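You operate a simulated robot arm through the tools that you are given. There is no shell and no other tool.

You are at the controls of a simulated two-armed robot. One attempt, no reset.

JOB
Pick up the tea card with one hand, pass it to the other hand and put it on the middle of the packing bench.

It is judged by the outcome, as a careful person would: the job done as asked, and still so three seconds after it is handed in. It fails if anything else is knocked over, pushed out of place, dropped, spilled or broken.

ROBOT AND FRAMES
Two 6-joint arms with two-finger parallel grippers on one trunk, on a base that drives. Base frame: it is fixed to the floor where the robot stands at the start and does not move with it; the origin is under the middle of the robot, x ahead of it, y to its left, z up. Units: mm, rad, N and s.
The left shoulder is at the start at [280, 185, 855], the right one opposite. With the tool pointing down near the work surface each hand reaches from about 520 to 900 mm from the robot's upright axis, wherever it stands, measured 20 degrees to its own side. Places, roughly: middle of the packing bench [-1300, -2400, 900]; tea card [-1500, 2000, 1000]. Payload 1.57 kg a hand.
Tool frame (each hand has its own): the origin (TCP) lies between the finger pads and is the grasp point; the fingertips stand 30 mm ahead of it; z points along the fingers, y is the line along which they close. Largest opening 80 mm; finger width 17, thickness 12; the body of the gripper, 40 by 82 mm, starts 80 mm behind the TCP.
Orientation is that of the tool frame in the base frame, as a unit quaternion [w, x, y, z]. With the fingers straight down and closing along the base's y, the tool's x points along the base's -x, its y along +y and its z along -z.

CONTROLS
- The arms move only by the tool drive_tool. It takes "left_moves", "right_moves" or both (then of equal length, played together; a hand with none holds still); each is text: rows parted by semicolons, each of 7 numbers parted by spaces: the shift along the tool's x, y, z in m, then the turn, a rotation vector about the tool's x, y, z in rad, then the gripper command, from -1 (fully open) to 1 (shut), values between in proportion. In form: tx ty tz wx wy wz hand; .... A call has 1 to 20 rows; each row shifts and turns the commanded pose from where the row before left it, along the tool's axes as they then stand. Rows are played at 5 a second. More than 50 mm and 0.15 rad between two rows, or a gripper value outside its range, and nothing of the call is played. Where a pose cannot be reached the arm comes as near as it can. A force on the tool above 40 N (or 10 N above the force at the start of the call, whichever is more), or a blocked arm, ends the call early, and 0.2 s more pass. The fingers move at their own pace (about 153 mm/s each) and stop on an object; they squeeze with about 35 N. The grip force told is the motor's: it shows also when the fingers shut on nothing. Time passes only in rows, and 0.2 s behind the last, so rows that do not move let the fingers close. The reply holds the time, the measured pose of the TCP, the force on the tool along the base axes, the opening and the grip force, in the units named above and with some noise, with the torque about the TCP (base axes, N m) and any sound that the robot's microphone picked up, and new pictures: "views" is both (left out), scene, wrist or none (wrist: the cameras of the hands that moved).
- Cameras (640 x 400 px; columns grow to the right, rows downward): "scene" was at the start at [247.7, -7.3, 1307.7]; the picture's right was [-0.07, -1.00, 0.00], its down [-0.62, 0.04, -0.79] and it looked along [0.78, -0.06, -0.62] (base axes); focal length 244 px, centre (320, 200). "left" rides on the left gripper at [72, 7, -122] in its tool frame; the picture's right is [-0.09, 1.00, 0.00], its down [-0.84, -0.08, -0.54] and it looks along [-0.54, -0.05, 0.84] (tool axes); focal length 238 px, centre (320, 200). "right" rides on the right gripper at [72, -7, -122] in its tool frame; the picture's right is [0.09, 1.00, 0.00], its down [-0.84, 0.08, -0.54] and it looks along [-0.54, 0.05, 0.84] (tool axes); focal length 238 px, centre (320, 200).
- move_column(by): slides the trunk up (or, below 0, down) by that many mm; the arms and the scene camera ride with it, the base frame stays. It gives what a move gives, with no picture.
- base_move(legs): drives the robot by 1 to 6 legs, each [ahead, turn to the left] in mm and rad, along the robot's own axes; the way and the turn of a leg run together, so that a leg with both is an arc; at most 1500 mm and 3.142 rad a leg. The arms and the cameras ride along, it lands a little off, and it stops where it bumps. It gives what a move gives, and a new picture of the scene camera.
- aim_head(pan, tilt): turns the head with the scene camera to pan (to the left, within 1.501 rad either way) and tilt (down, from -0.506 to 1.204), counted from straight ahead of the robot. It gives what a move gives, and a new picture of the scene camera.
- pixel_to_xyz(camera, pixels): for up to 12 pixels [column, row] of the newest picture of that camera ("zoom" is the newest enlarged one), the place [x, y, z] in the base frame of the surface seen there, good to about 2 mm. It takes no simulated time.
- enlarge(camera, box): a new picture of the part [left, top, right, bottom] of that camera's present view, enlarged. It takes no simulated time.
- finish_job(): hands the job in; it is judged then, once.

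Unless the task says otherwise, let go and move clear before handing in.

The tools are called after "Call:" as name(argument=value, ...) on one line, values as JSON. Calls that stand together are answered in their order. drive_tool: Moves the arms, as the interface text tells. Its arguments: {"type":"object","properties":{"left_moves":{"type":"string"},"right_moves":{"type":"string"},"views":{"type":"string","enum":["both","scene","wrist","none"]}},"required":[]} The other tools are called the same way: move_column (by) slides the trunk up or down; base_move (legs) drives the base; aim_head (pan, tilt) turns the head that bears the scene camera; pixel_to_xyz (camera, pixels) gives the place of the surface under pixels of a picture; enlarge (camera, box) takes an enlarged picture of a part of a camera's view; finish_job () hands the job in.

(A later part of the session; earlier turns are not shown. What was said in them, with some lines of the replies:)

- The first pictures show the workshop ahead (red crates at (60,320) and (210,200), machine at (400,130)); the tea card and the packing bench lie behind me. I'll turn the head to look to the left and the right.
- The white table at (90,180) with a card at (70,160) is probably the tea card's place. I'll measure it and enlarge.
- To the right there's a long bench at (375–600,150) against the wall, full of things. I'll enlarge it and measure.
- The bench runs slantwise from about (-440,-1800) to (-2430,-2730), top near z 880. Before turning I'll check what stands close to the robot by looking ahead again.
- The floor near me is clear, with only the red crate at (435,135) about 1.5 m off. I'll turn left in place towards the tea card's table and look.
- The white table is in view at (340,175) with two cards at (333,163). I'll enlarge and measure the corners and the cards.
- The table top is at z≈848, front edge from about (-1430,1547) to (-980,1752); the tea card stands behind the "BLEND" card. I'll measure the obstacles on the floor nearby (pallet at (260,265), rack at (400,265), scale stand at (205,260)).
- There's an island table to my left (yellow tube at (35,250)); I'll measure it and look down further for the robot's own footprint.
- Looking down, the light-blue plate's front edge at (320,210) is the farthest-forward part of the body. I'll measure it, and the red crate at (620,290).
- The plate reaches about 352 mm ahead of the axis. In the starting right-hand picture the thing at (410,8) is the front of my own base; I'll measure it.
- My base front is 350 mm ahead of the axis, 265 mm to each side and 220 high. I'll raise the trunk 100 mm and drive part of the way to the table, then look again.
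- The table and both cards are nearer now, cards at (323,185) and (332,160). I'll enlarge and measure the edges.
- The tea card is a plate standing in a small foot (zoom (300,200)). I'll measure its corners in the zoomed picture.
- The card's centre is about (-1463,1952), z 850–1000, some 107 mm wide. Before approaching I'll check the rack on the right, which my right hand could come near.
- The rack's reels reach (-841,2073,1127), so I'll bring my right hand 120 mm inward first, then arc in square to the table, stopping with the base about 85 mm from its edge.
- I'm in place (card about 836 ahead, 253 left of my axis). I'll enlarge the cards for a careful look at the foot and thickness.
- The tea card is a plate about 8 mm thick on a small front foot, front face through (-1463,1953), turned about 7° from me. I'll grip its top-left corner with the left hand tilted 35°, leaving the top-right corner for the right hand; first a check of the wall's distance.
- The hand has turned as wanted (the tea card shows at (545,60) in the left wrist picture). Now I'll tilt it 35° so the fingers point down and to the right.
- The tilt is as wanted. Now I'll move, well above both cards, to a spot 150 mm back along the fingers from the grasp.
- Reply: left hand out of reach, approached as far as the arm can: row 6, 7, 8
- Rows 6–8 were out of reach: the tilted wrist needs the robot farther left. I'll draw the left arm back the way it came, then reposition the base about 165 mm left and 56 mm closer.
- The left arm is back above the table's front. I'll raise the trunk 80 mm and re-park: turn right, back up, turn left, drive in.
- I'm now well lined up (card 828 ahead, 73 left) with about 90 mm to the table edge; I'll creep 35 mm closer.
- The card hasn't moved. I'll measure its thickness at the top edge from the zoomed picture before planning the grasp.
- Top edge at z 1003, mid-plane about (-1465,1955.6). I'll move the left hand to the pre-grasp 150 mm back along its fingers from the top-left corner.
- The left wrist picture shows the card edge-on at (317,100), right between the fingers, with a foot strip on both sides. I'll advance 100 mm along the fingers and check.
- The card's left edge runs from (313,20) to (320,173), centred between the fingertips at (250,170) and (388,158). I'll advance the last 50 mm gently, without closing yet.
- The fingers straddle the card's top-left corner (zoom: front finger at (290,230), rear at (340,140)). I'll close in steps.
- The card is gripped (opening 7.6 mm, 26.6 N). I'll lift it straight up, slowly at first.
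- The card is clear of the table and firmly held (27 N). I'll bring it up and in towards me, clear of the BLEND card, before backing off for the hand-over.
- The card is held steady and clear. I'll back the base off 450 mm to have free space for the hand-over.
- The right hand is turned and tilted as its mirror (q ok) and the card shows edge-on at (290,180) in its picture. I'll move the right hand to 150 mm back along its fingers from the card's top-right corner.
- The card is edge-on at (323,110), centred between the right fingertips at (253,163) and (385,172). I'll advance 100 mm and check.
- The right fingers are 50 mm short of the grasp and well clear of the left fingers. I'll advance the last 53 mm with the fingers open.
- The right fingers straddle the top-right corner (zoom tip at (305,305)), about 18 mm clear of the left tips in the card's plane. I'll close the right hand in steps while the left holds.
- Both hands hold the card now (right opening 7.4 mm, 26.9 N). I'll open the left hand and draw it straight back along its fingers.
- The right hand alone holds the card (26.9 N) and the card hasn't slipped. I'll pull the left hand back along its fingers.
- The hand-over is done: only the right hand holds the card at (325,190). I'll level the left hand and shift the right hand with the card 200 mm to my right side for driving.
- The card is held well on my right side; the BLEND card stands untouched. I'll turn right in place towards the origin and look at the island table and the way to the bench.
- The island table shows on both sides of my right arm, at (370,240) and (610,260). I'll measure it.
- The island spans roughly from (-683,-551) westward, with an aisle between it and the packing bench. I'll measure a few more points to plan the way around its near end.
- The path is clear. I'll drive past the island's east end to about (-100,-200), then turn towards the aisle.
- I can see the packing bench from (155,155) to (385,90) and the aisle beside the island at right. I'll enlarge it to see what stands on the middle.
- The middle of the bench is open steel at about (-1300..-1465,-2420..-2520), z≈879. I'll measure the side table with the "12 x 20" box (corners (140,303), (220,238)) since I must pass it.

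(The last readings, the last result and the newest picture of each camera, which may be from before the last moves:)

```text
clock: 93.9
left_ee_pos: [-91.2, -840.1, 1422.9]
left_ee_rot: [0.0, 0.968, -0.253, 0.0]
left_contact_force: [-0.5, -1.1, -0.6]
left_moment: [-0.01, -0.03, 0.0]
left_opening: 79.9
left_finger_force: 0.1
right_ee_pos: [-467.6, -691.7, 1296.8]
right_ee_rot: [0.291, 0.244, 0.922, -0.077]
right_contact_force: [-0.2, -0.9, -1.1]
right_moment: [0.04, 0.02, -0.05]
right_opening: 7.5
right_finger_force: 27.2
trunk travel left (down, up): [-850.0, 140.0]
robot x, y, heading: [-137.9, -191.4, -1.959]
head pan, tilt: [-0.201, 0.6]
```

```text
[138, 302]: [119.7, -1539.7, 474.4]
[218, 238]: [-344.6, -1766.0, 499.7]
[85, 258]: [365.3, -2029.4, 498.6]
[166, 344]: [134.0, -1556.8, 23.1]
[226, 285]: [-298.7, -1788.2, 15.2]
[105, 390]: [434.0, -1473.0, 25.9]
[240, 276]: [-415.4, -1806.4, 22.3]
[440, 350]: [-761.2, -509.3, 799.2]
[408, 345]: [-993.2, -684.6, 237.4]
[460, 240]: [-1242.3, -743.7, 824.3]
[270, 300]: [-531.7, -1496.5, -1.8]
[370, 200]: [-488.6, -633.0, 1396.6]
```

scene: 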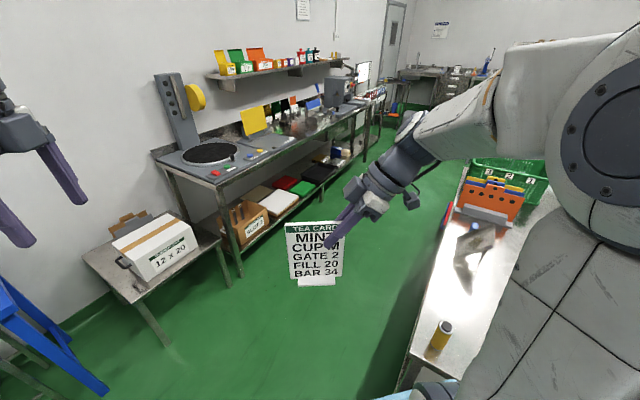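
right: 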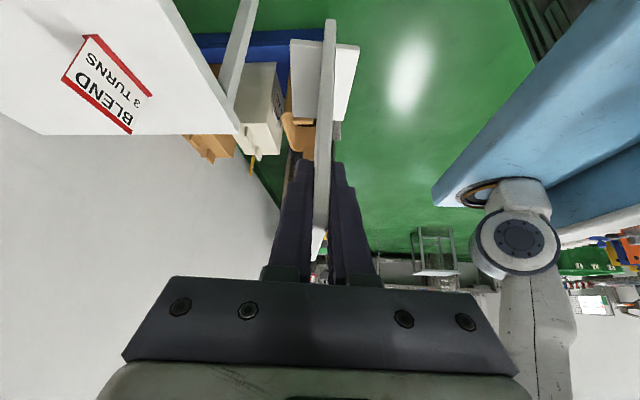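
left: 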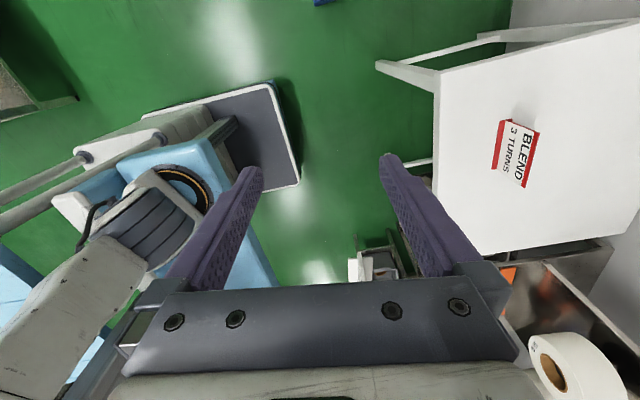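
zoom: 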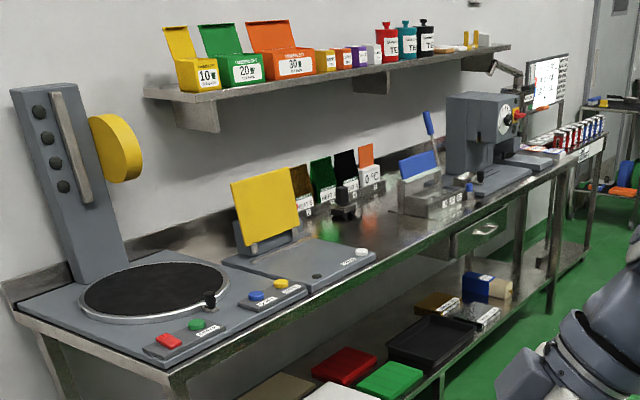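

The side table and bench fronts form one line, leaving a 1.2 m aisle. I'll drive to the aisle entrance and turn into it.

Call:
base_move(legs=[[0, 0.087], [956, 0], [0, -0.822]])

Call:
aim_head(pan=0.6, tilt=0.55)

```text
clock: 101.5
left_ee_pos: [-824.9, -1617.9, 1423.5]
left_ee_rot: [-0.001, 0.81, -0.587, 0.0]
left_contact_force: [0.4, 0.2, 0.6]
left_moment: [0.01, 0.02, 0.05]
left_opening: 80.1
left_finger_force: 0.0
right_ee_pos: [-1004.5, -1254.0, 1295.5]
right_ee_rot: [0.243, 0.562, 0.771, -0.177]
right_contact_force: [0.6, -0.2, -1.2]
right_moment: [0.02, 0.01, 0.03]
right_opening: 7.7
right_finger_force: 26.7
trunk travel left (down, up): [-850.0, 140.0]
robot x, y, heading: [-426.1, -1108.0, -2.696]
head pan, tilt: [-0.201, 0.6]
```

scene: 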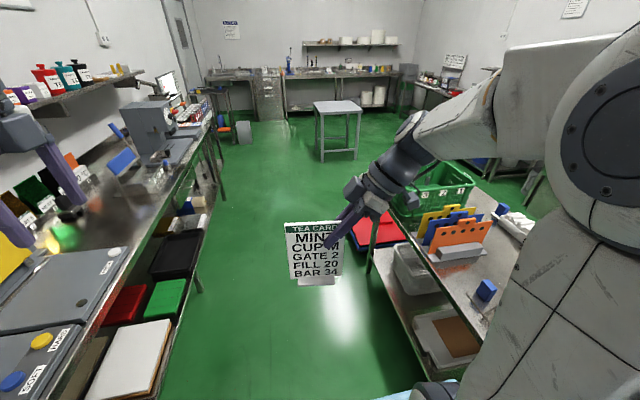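

```text
clock: 102.7
left_ee_pos: [-825.4, -1619.1, 1424.7]
left_ee_rot: [0.0, 0.81, -0.586, 0.001]
left_contact_force: [-0.3, 0.0, -0.1]
left_moment: [0.04, 0.0, 0.01]
left_opening: 80.2
left_finger_force: 0.1
right_ee_pos: [-1002.9, -1255.2, 1296.3]
right_ee_rot: [0.243, 0.561, 0.771, -0.177]
right_contact_force: [0.1, -0.4, -0.8]
right_moment: [0.08, 0.01, 0.01]
right_opening: 7.4
right_finger_force: 26.9
trunk travel left (down, up): [-850.0, 140.0]
robot x, y, heading: [-426.2, -1105.8, -2.694]
head pan, tilt: [0.6, 0.55]
```

scene: 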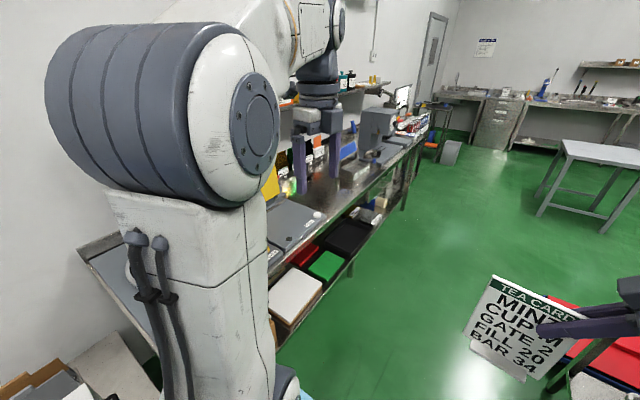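

I'm at the aisle entrance, heading along the bench. I'll measure along the bench's front edge and its far end to fix the true middle.

Call:
enlarge(camera="scene", box=[260, 70, 460, 270])

Call:
pixel_to_xyz(camera="scene", pixels=[[285, 255], [320, 228], [350, 203], [385, 172], [410, 149], [425, 135], [430, 115], [404, 208], [424, 170], [350, 275]])

```text
2.00 times, centred on (360, 170) of scene
```

zoom: 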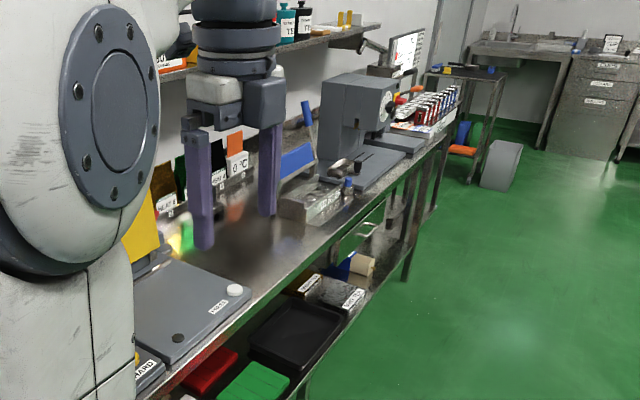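

```text
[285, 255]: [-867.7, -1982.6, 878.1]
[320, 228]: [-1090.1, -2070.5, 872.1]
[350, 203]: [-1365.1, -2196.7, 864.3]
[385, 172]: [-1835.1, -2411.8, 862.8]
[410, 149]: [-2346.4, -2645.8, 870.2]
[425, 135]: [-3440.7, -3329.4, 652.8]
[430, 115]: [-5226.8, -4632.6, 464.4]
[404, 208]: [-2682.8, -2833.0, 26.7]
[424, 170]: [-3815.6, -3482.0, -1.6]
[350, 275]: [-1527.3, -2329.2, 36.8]
```

The front edge runs through (-868,-1983), (-1365,-2197), (-2346,-2646), so I'll aim for a middle near (-1280,-2425). I'll tuck the left hand back 100 mm, drive along the aisle, and turn to face the bench, staying about 600 mm from its edge.

Call:
drive_tool(left_moves="0 -0.035 0 0 0 0 -1; 0 -0.035 0 0 0 0 -1; 0 -0.03 0 0 0 0 -1", views="none")

Call:
base_move(legs=[[0, -0.019], [1252, 0], [0, 1.568]])

Call:
aim_head(pan=0.0, tilt=0.55)

```text
clock: 103.5
left_ee_pos: [-729.7, -1588.0, 1424.8]
left_ee_rot: [0.0, 0.81, -0.587, 0.001]
left_contact_force: [0.0, -0.5, 0.1]
left_moment: [0.0, -0.03, -0.02]
left_opening: 80.2
left_finger_force: 0.1
right_ee_pos: [-1005.3, -1254.5, 1296.8]
right_ee_rot: [0.243, 0.563, 0.77, -0.177]
right_contact_force: [0.4, -1.0, -0.5]
right_moment: [0.08, -0.04, 0.01]
right_opening: 7.6
right_finger_force: 27.1
trunk travel left (down, up): [-850.0, 140.0]
robot x, y, heading: [-424.4, -1104.3, -2.697]
head pan, tilt: [0.6, 0.55]
```

```text
clock: 113.9
left_ee_pos: [-1096.8, -1940.0, 1423.9]
left_ee_rot: [0.0, 0.99, 0.139, 0.001]
left_contact_force: [-0.9, 0.3, 0.7]
left_moment: [0.01, 0.01, -0.01]
left_opening: 80.0
left_finger_force: 0.0
right_ee_pos: [-1437.6, -2201.7, 1296.1]
right_ee_rot: [0.297, -0.13, 0.945, 0.04]
right_contact_force: [0.3, 0.0, -1.3]
right_moment: [-0.01, 0.0, -0.02]
right_opening: 7.5
right_finger_force: 27.3
trunk travel left (down, up): [-850.0, 140.0]
robot x, y, heading: [-1564.2, -1614.7, -1.161]
head pan, tilt: [0.6, 0.55]
```

scene: 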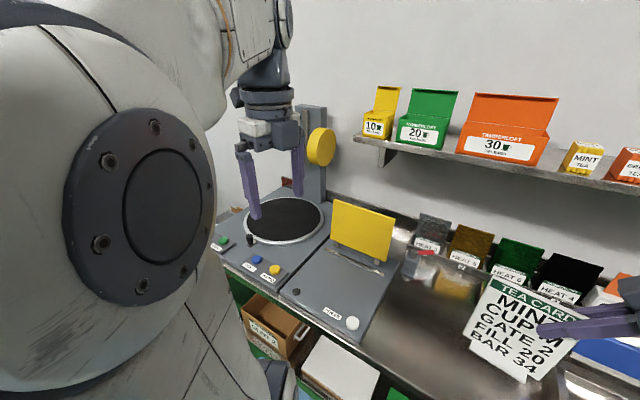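

```text
clock: 114.9
left_ee_pos: [-1096.3, -1940.0, 1424.1]
left_ee_rot: [0.001, 0.99, 0.139, 0.0]
left_contact_force: [0.3, 0.3, -0.3]
left_moment: [-0.01, -0.01, 0.02]
left_opening: 80.0
left_finger_force: 0.0
right_ee_pos: [-1438.6, -2200.9, 1296.6]
right_ee_rot: [0.298, -0.129, 0.945, 0.04]
right_contact_force: [-0.1, -0.1, -1.4]
right_moment: [0.02, 0.01, 0.0]
right_opening: 7.4
right_finger_force: 26.3
trunk travel left (down, up): [-850.0, 140.0]
robot x, y, heading: [-1565.1, -1616.9, -1.161]
head pan, tilt: [0.0, 0.55]
```

scene: 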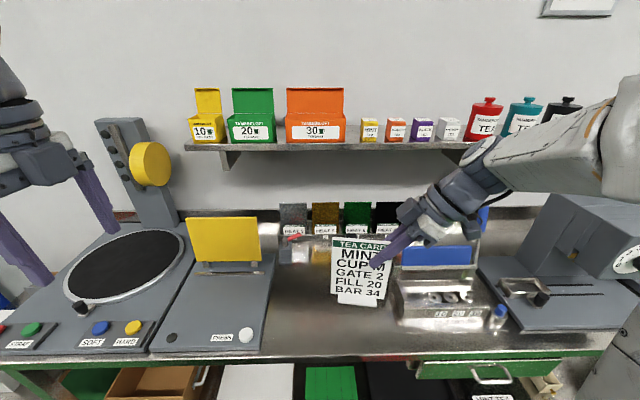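

I'm facing the bench; the free steel spans columns ~280–390, rows ~265–350, between the yellow-panel device and the blue-lidded box. I'll measure that area, its neighbours and the shelf.

Call:
enlarge(camera="scene", box=[240, 180, 560, 380])

Call:
pixel_to_xyz(camera="scene", pixels=[[285, 340], [285, 270], [330, 320], [330, 352], [390, 352], [395, 330], [397, 285], [262, 345], [272, 265], [325, 240], [300, 150], [500, 340]])

```text
2.00 times, centred on (400, 280) of scene
```

zoom: 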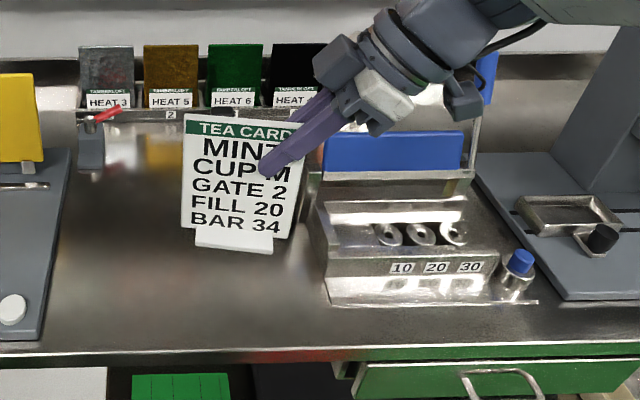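

```text
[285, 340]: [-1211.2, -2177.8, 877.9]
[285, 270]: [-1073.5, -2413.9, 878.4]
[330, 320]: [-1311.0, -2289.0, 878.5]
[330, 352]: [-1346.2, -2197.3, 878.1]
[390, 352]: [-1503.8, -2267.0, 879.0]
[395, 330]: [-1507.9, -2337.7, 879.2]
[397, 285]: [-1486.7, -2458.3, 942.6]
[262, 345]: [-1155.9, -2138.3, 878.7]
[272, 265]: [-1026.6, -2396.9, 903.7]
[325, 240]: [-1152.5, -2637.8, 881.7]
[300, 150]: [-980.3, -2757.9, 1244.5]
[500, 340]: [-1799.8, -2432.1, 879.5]
```

The free area's surface is z 878.5 and about 430 mm wide; I'll set the card near (-1285,-2432). I'll creep forward 130 mm and lower the trunk 90 mm (card bottom stays near z 1075).

Call:
base_move(legs=[[130, 0]])

Call:
move_column(by=-90)

Call:
aim_head(pan=-0.05, tilt=0.7)

Call:
enlarge(camera="scene", box=[240, 120, 560, 320])

```text
clock: 116.2
left_ee_pos: [-1046.0, -2058.9, 1423.9]
left_ee_rot: [0.0, 0.99, 0.138, 0.0]
left_contact_force: [-0.5, -0.4, 0.1]
left_moment: [0.0, 0.0, -0.01]
left_opening: 80.0
left_finger_force: 0.1
right_ee_pos: [-1388.6, -2321.2, 1294.4]
right_ee_rot: [0.297, -0.129, 0.945, 0.041]
right_contact_force: [0.0, -0.9, -1.0]
right_moment: [-0.01, 0.06, -0.04]
right_opening: 7.4
right_finger_force: 26.8
trunk travel left (down, up): [-850.0, 140.0]
robot x, y, heading: [-1515.7, -1738.1, -1.163]
head pan, tilt: [0.0, 0.55]
```

scene: 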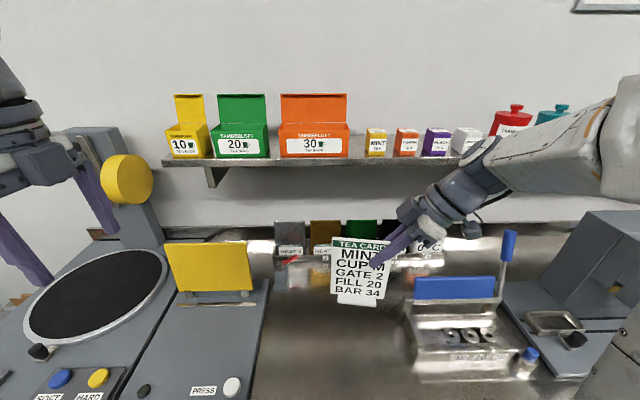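

```text
clock: 117.4
left_ee_pos: [-1045.2, -2059.4, 1334.9]
left_ee_rot: [0.0, 0.99, 0.138, 0.0]
left_contact_force: [0.3, 0.4, 0.4]
left_moment: [0.0, 0.01, -0.01]
left_opening: 79.9
left_finger_force: 0.0
right_ee_pos: [-1388.6, -2321.6, 1206.8]
right_ee_rot: [0.298, -0.129, 0.945, 0.041]
right_contact_force: [-0.6, 0.5, -0.7]
right_moment: [-0.04, 0.07, -0.02]
right_opening: 7.4
right_finger_force: 26.3
trunk travel left (down, up): [-760.0, 230.0]
robot x, y, heading: [-1512.6, -1741.8, -1.164]
head pan, tilt: [0.0, 0.55]
```

```text
clock: 118.1
left_ee_pos: [-1044.9, -2059.3, 1333.8]
left_ee_rot: [0.0, 0.99, 0.138, 0.0]
left_contact_force: [0.5, -0.1, 0.1]
left_moment: [0.01, 0.0, 0.0]
left_opening: 79.7
left_finger_force: 0.1
right_ee_pos: [-1387.3, -2320.8, 1206.1]
right_ee_rot: [0.297, -0.129, 0.945, 0.041]
right_contact_force: [1.2, 0.1, -1.1]
right_moment: [-0.04, 0.03, -0.02]
right_opening: 7.3
right_finger_force: 26.5
trunk travel left (down, up): [-760.0, 230.0]
robot x, y, heading: [-1511.3, -1737.6, -1.171]
head pan, tilt: [-0.051, 0.7]
```

scene: 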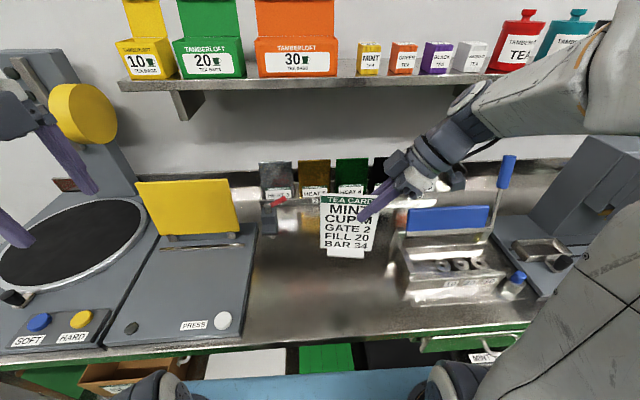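

```text
2.00 times, centred on (400, 220) of scene
```

zoom: 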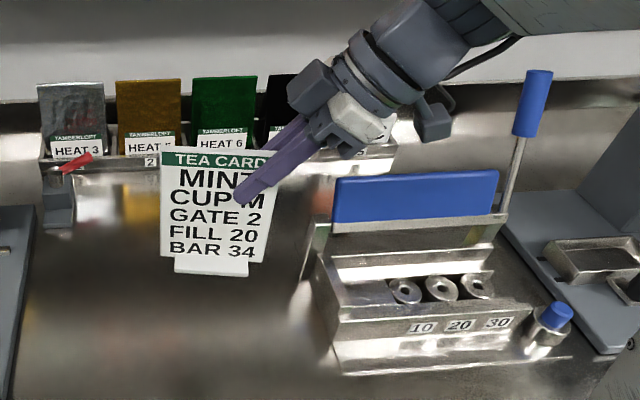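

There's an upright lever with a blue handle at zoom (530,100) and a blue lid at zoom (415,195), on the right of my target; my right wrist must keep clear of both. I'll measure them and the card's corners.

Call:
pixel_to_xyz(camera="zoom", pixels=[[533, 75], [527, 130], [505, 205], [340, 185], [495, 178], [325, 235], [330, 330], [60, 175], [60, 220], [275, 100], [165, 155], [200, 265]])

Call:
pixel_to_xyz(camera="scene", pixels=[[323, 198], [322, 244], [373, 248], [330, 255], [362, 257], [300, 300], [300, 270], [265, 225], [255, 330], [300, 327], [240, 90], [300, 180]])

```text
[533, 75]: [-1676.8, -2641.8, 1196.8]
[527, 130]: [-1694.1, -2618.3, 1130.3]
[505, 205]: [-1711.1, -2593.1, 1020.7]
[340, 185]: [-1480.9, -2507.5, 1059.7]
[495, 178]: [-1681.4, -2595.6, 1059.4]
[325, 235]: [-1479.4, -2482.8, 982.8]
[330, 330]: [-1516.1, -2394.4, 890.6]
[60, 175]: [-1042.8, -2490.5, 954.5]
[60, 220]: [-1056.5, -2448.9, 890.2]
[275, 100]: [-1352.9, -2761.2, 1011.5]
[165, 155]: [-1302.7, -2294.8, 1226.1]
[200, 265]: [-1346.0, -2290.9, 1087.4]
```

```text
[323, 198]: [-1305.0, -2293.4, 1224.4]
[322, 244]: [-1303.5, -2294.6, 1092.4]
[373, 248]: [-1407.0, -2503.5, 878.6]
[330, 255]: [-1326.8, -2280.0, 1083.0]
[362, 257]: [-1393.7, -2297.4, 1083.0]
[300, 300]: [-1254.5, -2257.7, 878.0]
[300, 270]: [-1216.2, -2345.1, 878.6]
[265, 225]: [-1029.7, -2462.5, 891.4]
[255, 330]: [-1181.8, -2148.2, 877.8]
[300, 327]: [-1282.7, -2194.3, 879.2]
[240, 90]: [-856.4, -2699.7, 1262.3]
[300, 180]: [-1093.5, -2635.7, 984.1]
```

The blue lid's left end is at (-1481,-2508,1060), the lever farther right, so a card centre near (-1276,-2412) leaves my wrist camera about 40–60 mm clear of it. I'll turn the card square to the bench and move over the spot at the present height.

Call:
drive_tool(right_moves="0 0 0 -0.0442 0 -0.0633 1; 0 0 0 -0.0442 0 -0.0633 1; -0.0065 -0.0322 0.00455 0 0 0 1; -0.0065 -0.0322 0.00455 0 0 0 1; -0.0065 -0.0322 0.00455 0 0 0 1; -0.0065 -0.0322 0.00455 0 0 0 1; 0 0 0 0 0 0 1", views="both")

```text
clock: 119.7
left_ee_pos: [-1046.5, -2060.3, 1334.3]
left_ee_rot: [0.001, 0.99, 0.139, 0.0]
left_contact_force: [-0.4, -0.1, -0.4]
left_moment: [-0.01, 0.03, -0.04]
left_opening: 80.0
left_finger_force: 0.0
right_ee_pos: [-1307.1, -2427.0, 1205.9]
right_ee_rot: [0.294, -0.201, 0.932, 0.064]
right_contact_force: [-0.4, -0.2, -0.4]
right_moment: [0.0, 0.0, -0.02]
right_opening: 7.6
right_finger_force: 26.7
trunk travel left (down, up): [-760.0, 230.0]
robot x, y, heading: [-1516.5, -1739.9, -1.166]
head pan, tilt: [-0.051, 0.7]
```

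scene: 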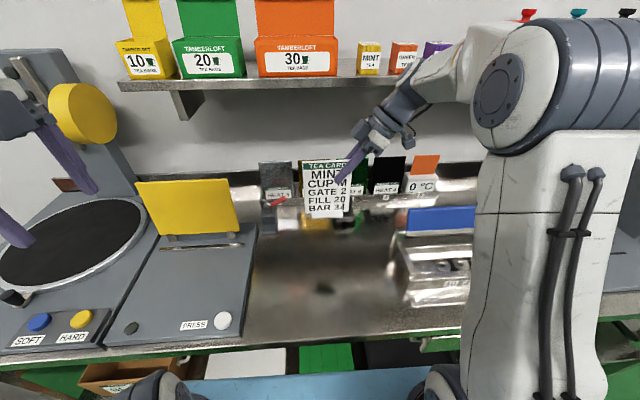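
right: 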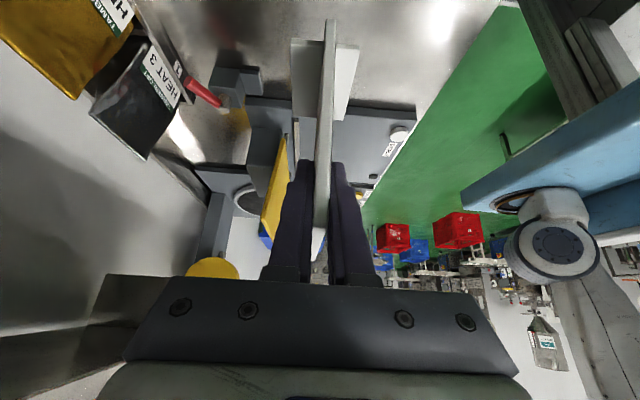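

The card hangs over the free spot, upright and square (scene (327,190)). Before lowering I'll measure the bench's back edge and the wall to judge the true middle.

Call:
pixel_to_xyz(camera="scene", pixels=[[448, 200], [448, 190], [448, 180], [448, 172], [448, 165], [448, 158], [448, 150], [245, 190], [245, 180], [245, 172], [245, 160], [245, 90]])

Call:
enlarge(camera="scene", box=[240, 120, 480, 270])

```text
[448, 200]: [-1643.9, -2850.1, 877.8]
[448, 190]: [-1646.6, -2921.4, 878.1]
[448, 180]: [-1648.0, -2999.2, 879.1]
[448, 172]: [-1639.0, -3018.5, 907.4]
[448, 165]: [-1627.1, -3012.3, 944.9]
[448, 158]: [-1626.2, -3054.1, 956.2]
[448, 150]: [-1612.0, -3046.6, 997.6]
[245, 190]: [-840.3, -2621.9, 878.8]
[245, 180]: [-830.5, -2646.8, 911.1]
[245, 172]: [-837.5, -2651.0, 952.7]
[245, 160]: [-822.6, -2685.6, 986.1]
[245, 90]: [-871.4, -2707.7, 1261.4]
```

```text
2.67 times, centred on (360, 195) of scene
```

zoom: 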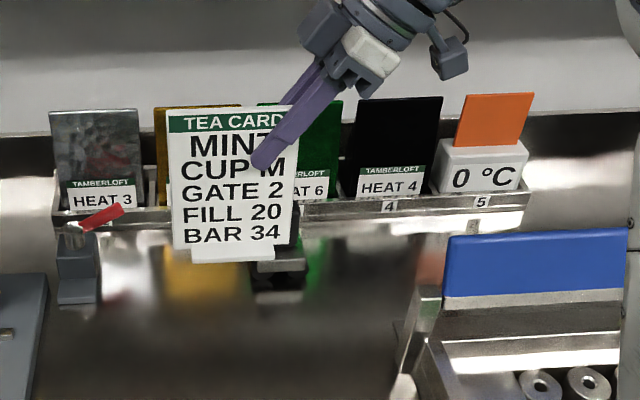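

The bench top is about 620 mm deep and the free area is centred near my target. There's a dark object under the card's right edge at zoom (285,265); I'll measure it.

Call:
pixel_to_xyz(camera="zoom", pixels=[[285, 265], [300, 255], [275, 285], [295, 290], [75, 260], [75, 295], [105, 215], [415, 290], [400, 395], [232, 300], [175, 245], [290, 240]])

```text
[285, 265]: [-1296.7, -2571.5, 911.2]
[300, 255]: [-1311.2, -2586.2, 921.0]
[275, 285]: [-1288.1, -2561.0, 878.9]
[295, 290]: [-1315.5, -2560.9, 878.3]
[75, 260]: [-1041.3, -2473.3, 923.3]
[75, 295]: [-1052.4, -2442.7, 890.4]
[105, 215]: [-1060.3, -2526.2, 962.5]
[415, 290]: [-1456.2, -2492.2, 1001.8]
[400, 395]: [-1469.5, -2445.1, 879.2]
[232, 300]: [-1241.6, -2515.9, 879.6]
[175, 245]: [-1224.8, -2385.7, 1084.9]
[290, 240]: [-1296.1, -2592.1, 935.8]
```

The dark object starts about 130 mm behind the card's plane, so the spot is clear. I'll lower 180 mm straight down (easing 12 mm left, away from the box), stopping about 18 mm above the bench.

Call:
drive_tool(right_moves="0.0156 0 0.02575 0 0 0 1; 0.0156 0 0.02575 0 0 0 1; 0.0156 0 0.02575 0 0 0 1; 0.0156 0 0.02575 0 0 0 1; 0.0156 0 0.02575 0 0 0 1; 0.0156 0 0.02575 0 0 0 1; 0 0 0 0 0 0 1", views="both")

Call:
enlarge(camera="scene", box=[240, 140, 480, 290])

```text
clock: 121.3
left_ee_pos: [-1044.6, -2060.3, 1333.7]
left_ee_rot: [0.0, 0.99, 0.138, 0.0]
left_contact_force: [0.2, -0.6, -0.1]
left_moment: [0.02, 0.04, -0.02]
left_opening: 80.2
left_finger_force: 0.1
right_ee_pos: [-1295.9, -2421.1, 1025.9]
right_ee_rot: [0.293, -0.201, 0.932, 0.064]
right_contact_force: [-0.1, -1.2, -0.2]
right_moment: [-0.02, 0.05, -0.02]
right_opening: 7.2
right_finger_force: 26.5
trunk travel left (down, up): [-760.0, 230.0]
robot x, y, heading: [-1517.5, -1735.5, -1.166]
head pan, tilt: [-0.051, 0.7]
```

scene: 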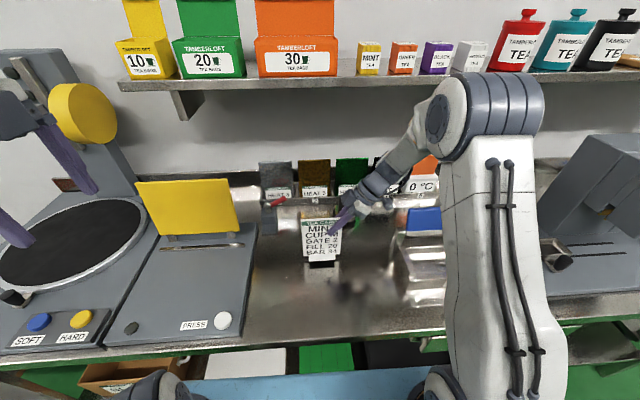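
right: 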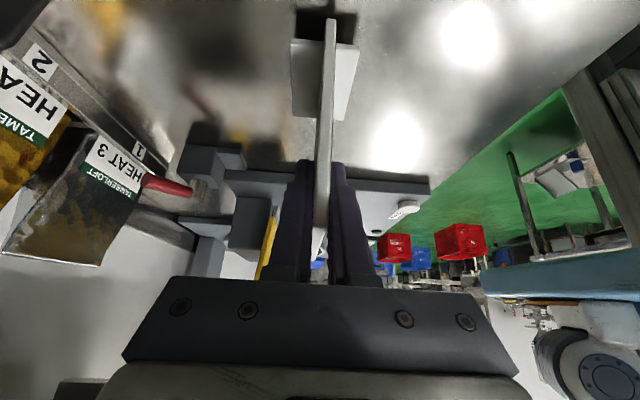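

```text
2.67 times, centred on (360, 215) of scene
```

zoom: 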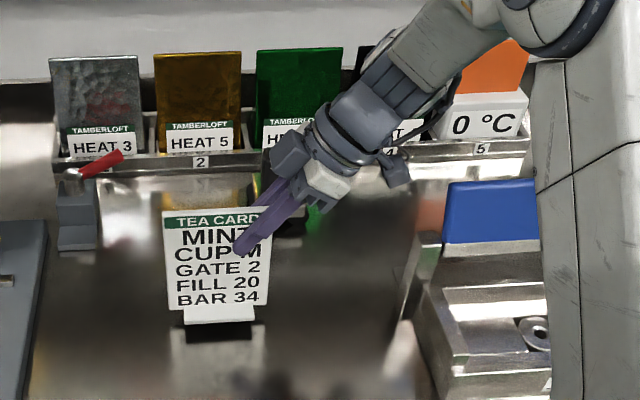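

The card is about 18 mm above the bench; the camera at zoom (395,170) is clear of the blue lid at (490,210). I'll check the card's uprightness and bottom height.

Call:
pixel_to_xyz(camera="zoom", pixels=[[168, 218], [172, 305], [265, 298], [190, 320], [248, 315], [215, 262], [220, 350], [150, 300], [395, 175], [450, 215], [375, 100], [490, 60]])

```text
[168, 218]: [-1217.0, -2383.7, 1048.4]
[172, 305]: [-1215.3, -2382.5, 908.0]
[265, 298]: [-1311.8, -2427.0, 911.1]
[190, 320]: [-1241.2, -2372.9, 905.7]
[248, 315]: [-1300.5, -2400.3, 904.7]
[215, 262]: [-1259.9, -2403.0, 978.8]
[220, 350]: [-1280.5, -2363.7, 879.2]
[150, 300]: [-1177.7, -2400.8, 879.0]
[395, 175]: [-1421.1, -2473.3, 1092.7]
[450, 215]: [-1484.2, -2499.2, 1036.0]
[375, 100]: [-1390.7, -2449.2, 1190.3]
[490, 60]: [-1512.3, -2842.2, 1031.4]
```

The card is upright (top and bottom within 2 mm) with its bottom near z 897. I'll lower 14 mm, then feel for contact.

Call:
drive_tool(right_moves="0.00201 0 0.00287 0 0 0 1; 0.00201 0 0.00287 0 0 0 1; 0.00201 0 0.00287 0 0 0 1; 0.00201 0 0.00287 0 0 0 1; 0 0 0 0 0 0 1", views="none")

Call:
drive_tool(right_moves="0.00057 0 0.00082 0 0 0 1; 0.00057 0 0.00082 0 0 0 1; 0 0 0 0 0 0 1", views="none")

```text
clock: 122.5
left_ee_pos: [-1044.9, -2059.7, 1334.1]
left_ee_rot: [-0.001, 0.99, 0.138, 0.0]
left_contact_force: [0.7, -0.1, -0.8]
left_moment: [-0.02, 0.0, -0.03]
left_opening: 80.0
left_finger_force: 0.1
right_ee_pos: [-1295.2, -2420.6, 1011.5]
right_ee_rot: [0.294, -0.2, 0.932, 0.063]
right_contact_force: [0.2, -0.9, -1.5]
right_moment: [-0.01, 0.01, 0.04]
right_opening: 7.5
right_finger_force: 26.5
trunk travel left (down, up): [-760.0, 230.0]
robot x, y, heading: [-1514.1, -1736.1, -1.165]
head pan, tilt: [-0.051, 0.7]
```

```text
clock: 123.3
left_ee_pos: [-1044.5, -2061.0, 1334.4]
left_ee_rot: [0.001, 0.99, 0.138, 0.0]
left_contact_force: [-0.1, -0.6, 0.1]
left_moment: [-0.02, -0.05, 0.0]
left_opening: 80.2
left_finger_force: 0.0
right_ee_pos: [-1296.2, -2421.2, 1010.6]
right_ee_rot: [0.294, -0.2, 0.933, 0.063]
right_contact_force: [0.1, -0.7, -1.3]
right_moment: [-0.01, 0.05, -0.02]
right_opening: 7.6
right_finger_force: 27.0
trunk travel left (down, up): [-760.0, 230.0]
robot x, y, heading: [-1517.2, -1737.3, -1.162]
head pan, tilt: [-0.051, 0.7]
```

No contact yet at z 1010.6 (force still about -1 N). I'll go on in 1 mm steps.

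Call:
drive_tool(right_moves="0.00057 0 0.00082 0 0 0 1; 0 0 0 0 0 0 1; 0.00057 0 0.00082 0 0 0 1; 0 0 0 0 0 0 1", views="none")

Call:
enlarge(camera="scene", box=[280, 190, 376, 280])

```text
clock: 124.3
left_ee_pos: [-1044.9, -2060.9, 1334.6]
left_ee_rot: [0.0, 0.99, 0.139, 0.0]
left_contact_force: [0.6, 0.0, 0.4]
left_moment: [-0.01, 0.01, 0.01]
left_opening: 80.0
left_finger_force: 0.1
right_ee_pos: [-1295.6, -2419.4, 1008.3]
right_ee_rot: [0.294, -0.201, 0.932, 0.063]
right_contact_force: [-0.6, -0.5, -0.7]
right_moment: [-0.03, 0.03, -0.01]
right_opening: 7.4
right_finger_force: 26.1
trunk travel left (down, up): [-760.0, 230.0]
robot x, y, heading: [-1513.9, -1735.1, -1.165]
head pan, tilt: [-0.051, 0.7]
```

```text
4.44 times, centred on (328, 235) of scene
```

zoom: 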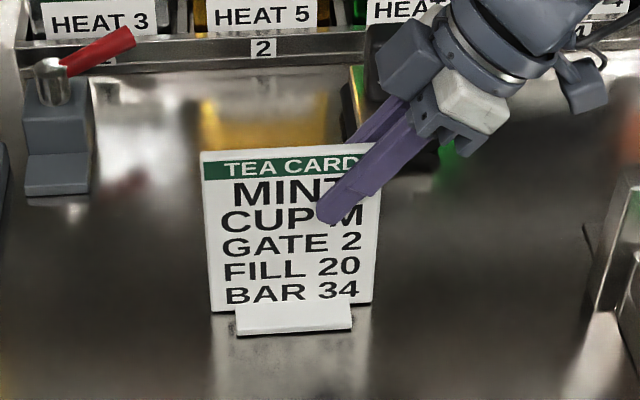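

The foot at zoom (295,330) almost meets its reflection; still no contact force. I'll go down another 2 mm in half-millimetre-like steps.

Call:
drive_tool(right_moves="0.00046 0 0.00066 0 0 0 1; 0 0 0 0 0 0 1; 0.00046 0 0.00066 0 0 0 1; 0 0 0 0 0 0 1", views="none")

```text
clock: 125.3
left_ee_pos: [-1045.0, -2059.6, 1334.3]
left_ee_rot: [0.0, 0.99, 0.138, 0.0]
left_contact_force: [0.7, 0.4, -0.1]
left_moment: [0.0, -0.01, 0.02]
left_opening: 79.9
left_finger_force: 0.1
right_ee_pos: [-1295.1, -2420.2, 1006.8]
right_ee_rot: [0.295, -0.201, 0.932, 0.063]
right_contact_force: [-0.6, -0.6, 0.6]
right_moment: [0.02, -0.12, -0.01]
right_opening: 7.4
right_finger_force: 26.7
trunk travel left (down, up): [-760.0, 230.0]
robot x, y, heading: [-1511.9, -1738.4, -1.166]
head pan, tilt: [-0.051, 0.7]
```

The vertical force went from about -1 to +0.6 N and a small torque appeared: contact is just beginning. One more small step.

Call:
drive_tool(right_moves="0.0004 0 0.00057 0 0 0 1; 0 0 0 0 0 0 1; 0 0 0 0 0 0 1", views="wrist")

Call:
enlarge(camera="scene", box=[280, 190, 376, 280])

```text
clock: 126.1
left_ee_pos: [-1047.2, -2059.2, 1334.3]
left_ee_rot: [0.0, 0.99, 0.139, 0.0]
left_contact_force: [-0.1, -1.6, 0.4]
left_moment: [0.01, 0.0, 0.03]
left_opening: 79.9
left_finger_force: 0.0
right_ee_pos: [-1294.6, -2419.3, 1007.4]
right_ee_rot: [0.294, -0.201, 0.932, 0.062]
right_contact_force: [-3.4, -2.2, 14.9]
right_moment: [0.34, -0.58, -0.01]
right_opening: 7.5
right_finger_force: 26.4
trunk travel left (down, up): [-760.0, 230.0]
robot x, y, heading: [-1513.1, -1735.5, -1.166]
head pan, tilt: [-0.051, 0.7]
```

right: 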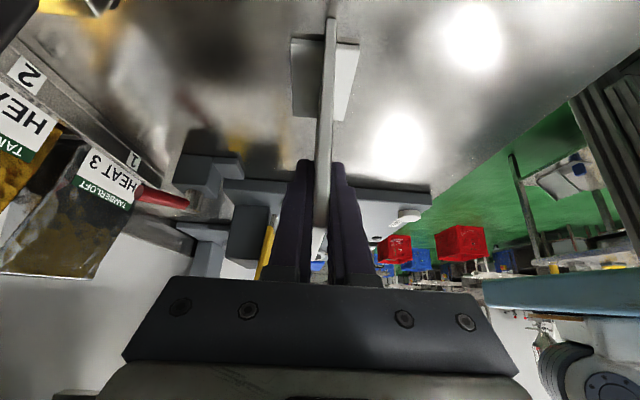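

```text
4.44 times, centred on (328, 235) of scene
```

zoom: 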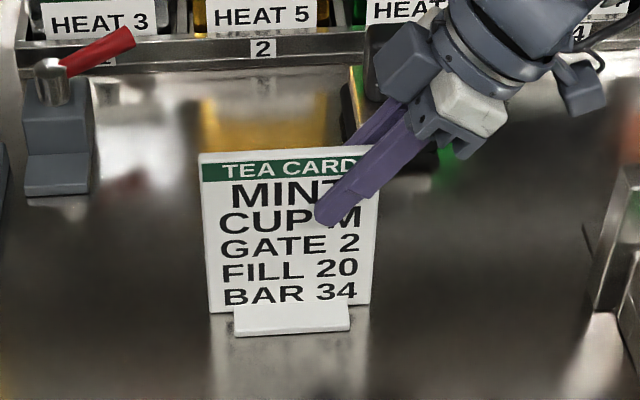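

The card now rests on the bench (14.9 N upward). I'll ease off half a millimetre and open the fingers gradually.

Call:
drive_tool(right_moves="-0.00029 0 -0.00041 0 0 0 1; 0 0 0 0 0 0 1; 0 0 0 0 0 0 0.8; 0 0 0 0 0 0 0.75; 0 0 0 0 0 0 0.7; 0 0 0 0 0 0 0.6; 0 0 0 0 0 0 0.4; 0 0 0 0 0 0 0", views="both")

Call:
enlarge(camera="scene", box=[280, 190, 376, 280])

```text
clock: 127.9
left_ee_pos: [-1045.0, -2060.1, 1333.9]
left_ee_rot: [-0.001, 0.99, 0.138, 0.0]
left_contact_force: [-0.2, -1.1, 0.1]
left_moment: [0.01, 0.02, 0.0]
left_opening: 80.1
left_finger_force: 0.1
right_ee_pos: [-1296.2, -2419.2, 1006.1]
right_ee_rot: [0.294, -0.202, 0.932, 0.064]
right_contact_force: [0.2, 0.2, 0.9]
right_moment: [0.0, -0.05, 0.02]
right_opening: 39.9
right_finger_force: 0.0
trunk travel left (down, up): [-760.0, 230.0]
robot x, y, heading: [-1515.1, -1740.6, -1.163]
head pan, tilt: [-0.051, 0.7]
```

scene: 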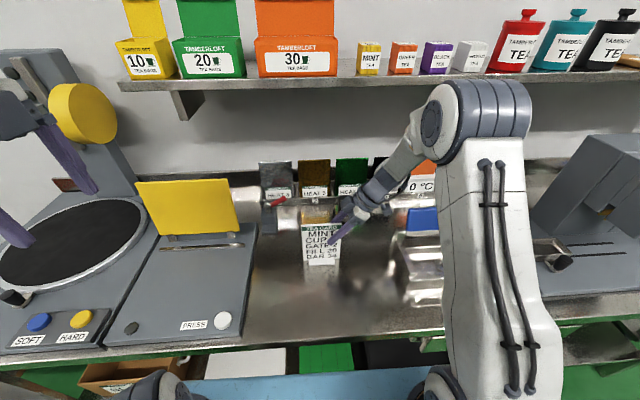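
right: 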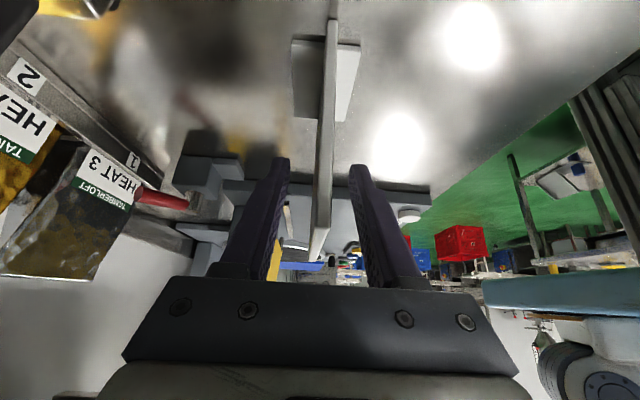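

```text
4.44 times, centred on (328, 235) of scene
```

zoom: 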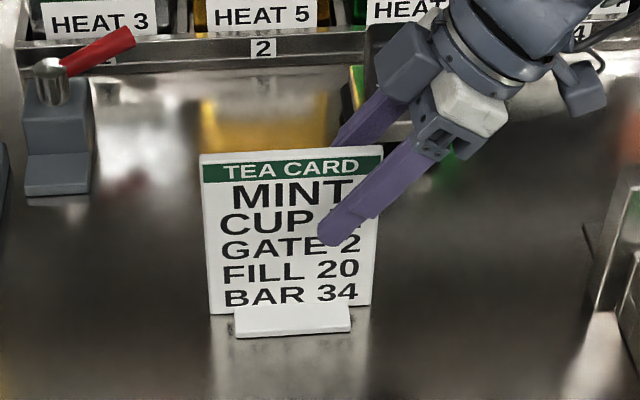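

The card stands on its own, fingers clear on both sides (zoom (370,190)). I'll open fully and raise the hand straight up.

Call:
drive_tool(right_moves="0 0 0 0 0 0 -0.5; 0 0 0 0 0 0 -1; -0.0057 0 -0.0082 0 0 0 -1; -0.0115 0 -0.0164 0 0 0 -1; -0.01435 0 -0.02048 0 0 0 -1; -0.01435 0 -0.02048 0 0 0 -1; -0.01435 0 -0.02048 0 0 0 -1; -0.01435 0 -0.02048 0 0 0 -1; -0.01435 0 -0.02048 0 0 0 -1; -0.01435 0 -0.02048 0 0 0 -1", views="both")

Call:
enlarge(camera="scene", box=[240, 140, 480, 290])

```text
clock: 130.1
left_ee_pos: [-1044.2, -2060.9, 1334.6]
left_ee_rot: [0.0, 0.99, 0.138, 0.0]
left_contact_force: [0.7, -0.3, 0.0]
left_moment: [0.01, -0.03, -0.02]
left_opening: 80.1
left_finger_force: 0.0
right_ee_pos: [-1293.3, -2420.6, 1186.8]
right_ee_rot: [0.294, -0.201, 0.932, 0.063]
right_contact_force: [0.2, 1.2, -0.2]
right_moment: [-0.01, 0.01, 0.01]
right_opening: 79.8
right_finger_force: 0.2
trunk travel left (down, up): [-760.0, 230.0]
robot x, y, heading: [-1512.6, -1732.7, -1.171]
head pan, tilt: [-0.051, 0.7]
```

scene: 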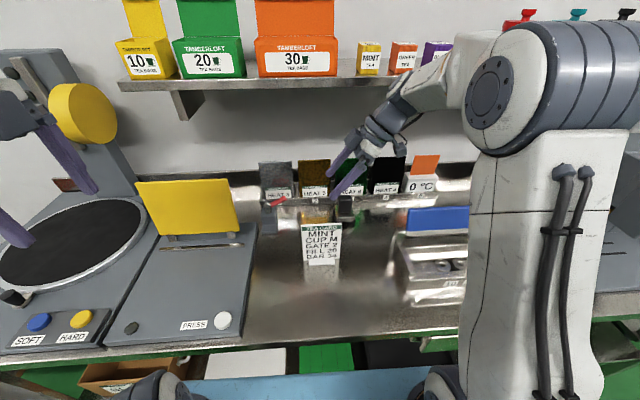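
right: 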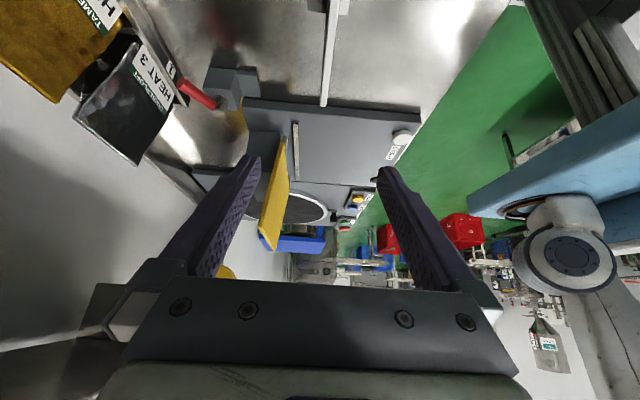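

```text
2.67 times, centred on (360, 215) of scene
```

zoom: 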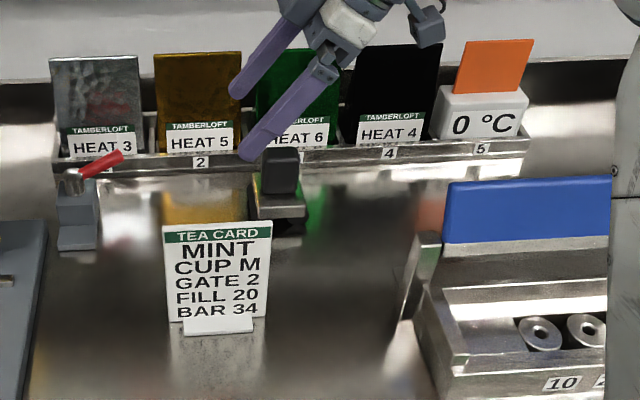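

The tea card stands upright on the open middle of the bench (zoom (217,275)), everything around it unmoved. I'll draw the right hand back towards me, clear of the bench, and check the card's position.

Call:
drive_tool(right_moves="-0.0115 0.02 -0.0164 0 0 0 -1; 0 0.035 0 0 0 0 -1; 0 0.035 0 0 0 0 -1; 0 0.035 0 0 0 0 -1; 0 0.035 0 0 0 0 -1; 0 0.02 0 0 0 0 -1; 0 0 0 0 0 0 -1", views="scene")

Call:
enlarge(camera="scene", box=[240, 140, 480, 290])

Call:
pixel_to_xyz(camera="zoom", pixels=[[168, 235], [266, 232], [172, 318], [262, 312], [188, 332], [250, 330], [215, 280]])

```text
clock: 131.7
left_ee_pos: [-1044.1, -2059.7, 1335.0]
left_ee_rot: [0.0, 0.99, 0.138, 0.0]
left_contact_force: [-0.5, 0.4, -0.7]
left_moment: [0.03, 0.02, 0.03]
left_opening: 80.0
left_finger_force: 0.0
right_ee_pos: [-1368.4, -2257.7, 1204.6]
right_ee_rot: [0.294, -0.201, 0.932, 0.063]
right_contact_force: [0.0, 0.0, 0.1]
right_moment: [-0.01, 0.0, -0.02]
right_opening: 79.9
right_finger_force: 0.1
trunk travel left (down, up): [-760.0, 230.0]
robot x, y, heading: [-1514.6, -1735.1, -1.168]
head pan, tilt: [-0.051, 0.7]
```

scene: 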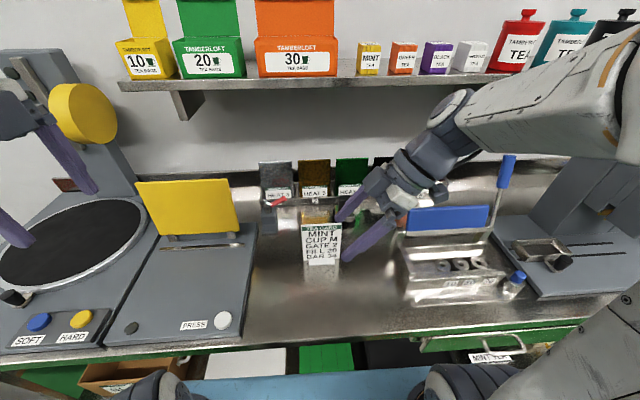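

```text
2.67 times, centred on (360, 215) of scene
```

zoom: 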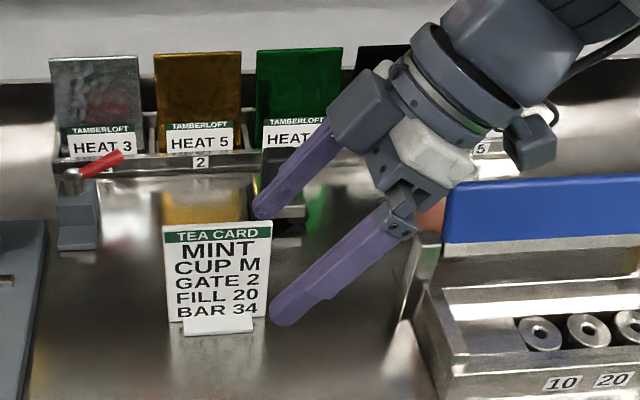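

```text
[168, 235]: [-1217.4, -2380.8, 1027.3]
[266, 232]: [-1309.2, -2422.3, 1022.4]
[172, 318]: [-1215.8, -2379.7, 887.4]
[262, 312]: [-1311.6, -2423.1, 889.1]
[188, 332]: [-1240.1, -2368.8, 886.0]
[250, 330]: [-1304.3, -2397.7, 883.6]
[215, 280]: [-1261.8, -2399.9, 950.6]
```

The card's centre stands at about (-1264,-2402), foot on the bench at z≈879, matching the bench middle. I'll back the base off 150 mm so the hands are clear, then look once more.

Call:
base_move(legs=[[-150, 0]])

Call:
enlarge(camera="scene", box=[200, 120, 480, 295])

```text
clock: 133.1
left_ee_pos: [-1103.1, -1918.9, 1333.4]
left_ee_rot: [0.0, 0.99, 0.14, 0.0]
left_contact_force: [0.3, 0.8, -0.3]
left_moment: [0.04, 0.02, 0.0]
left_opening: 80.1
left_finger_force: 0.1
right_ee_pos: [-1427.0, -2117.4, 1204.8]
right_ee_rot: [0.294, -0.203, 0.932, 0.064]
right_contact_force: [0.5, 0.9, 0.5]
right_moment: [0.03, -0.01, 0.0]
right_opening: 80.2
right_finger_force: 0.2
trunk travel left (down, up): [-760.0, 230.0]
robot x, y, heading: [-1574.5, -1593.1, -1.16]
head pan, tilt: [-0.051, 0.7]
```

scene: 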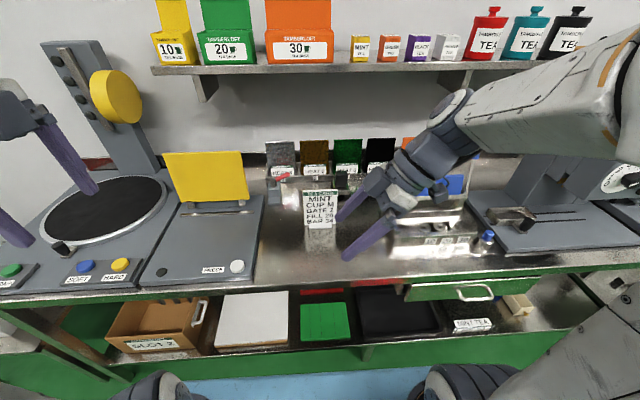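

```text
2.29 times, centred on (340, 208) of scene
```

zoom: 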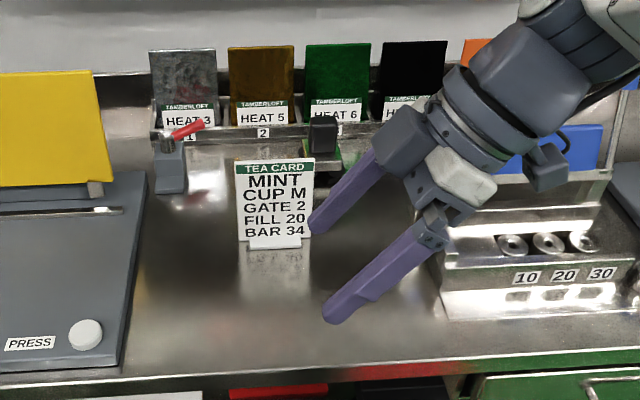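

The tea card stands upright on the bench's open middle (zoom (275,205)), both hands are empty and clear, and nothing else has moved. I'm handing the job in.

Call:
finish_job()

```text
The job is handed in.
```

The tea card is standing upright on the open steel in the middle of the packing bench, and I've handed the job in.

- **Pick-up and pass:** The left hand took the card off the white table by its top-left corner. The right hand then took the top-right corner before the left let go. The card was not dropped.
- **Position:** The card's centre is at about [-1264, -2402], with its foot on the bench top at z ≈ 879. That is within about 40 mm of the middle you gave. The bench top is about 620 mm deep, so measured front to back the card is about 80 mm forward of centre. I left it there because there is clear space on all sides.
- **Other objects:** In the pictures, the BLEND card and the items on the bench look unmoved.
- **Robot:** Both hands are open and clear of the card, and the base has backed off 150 mm.
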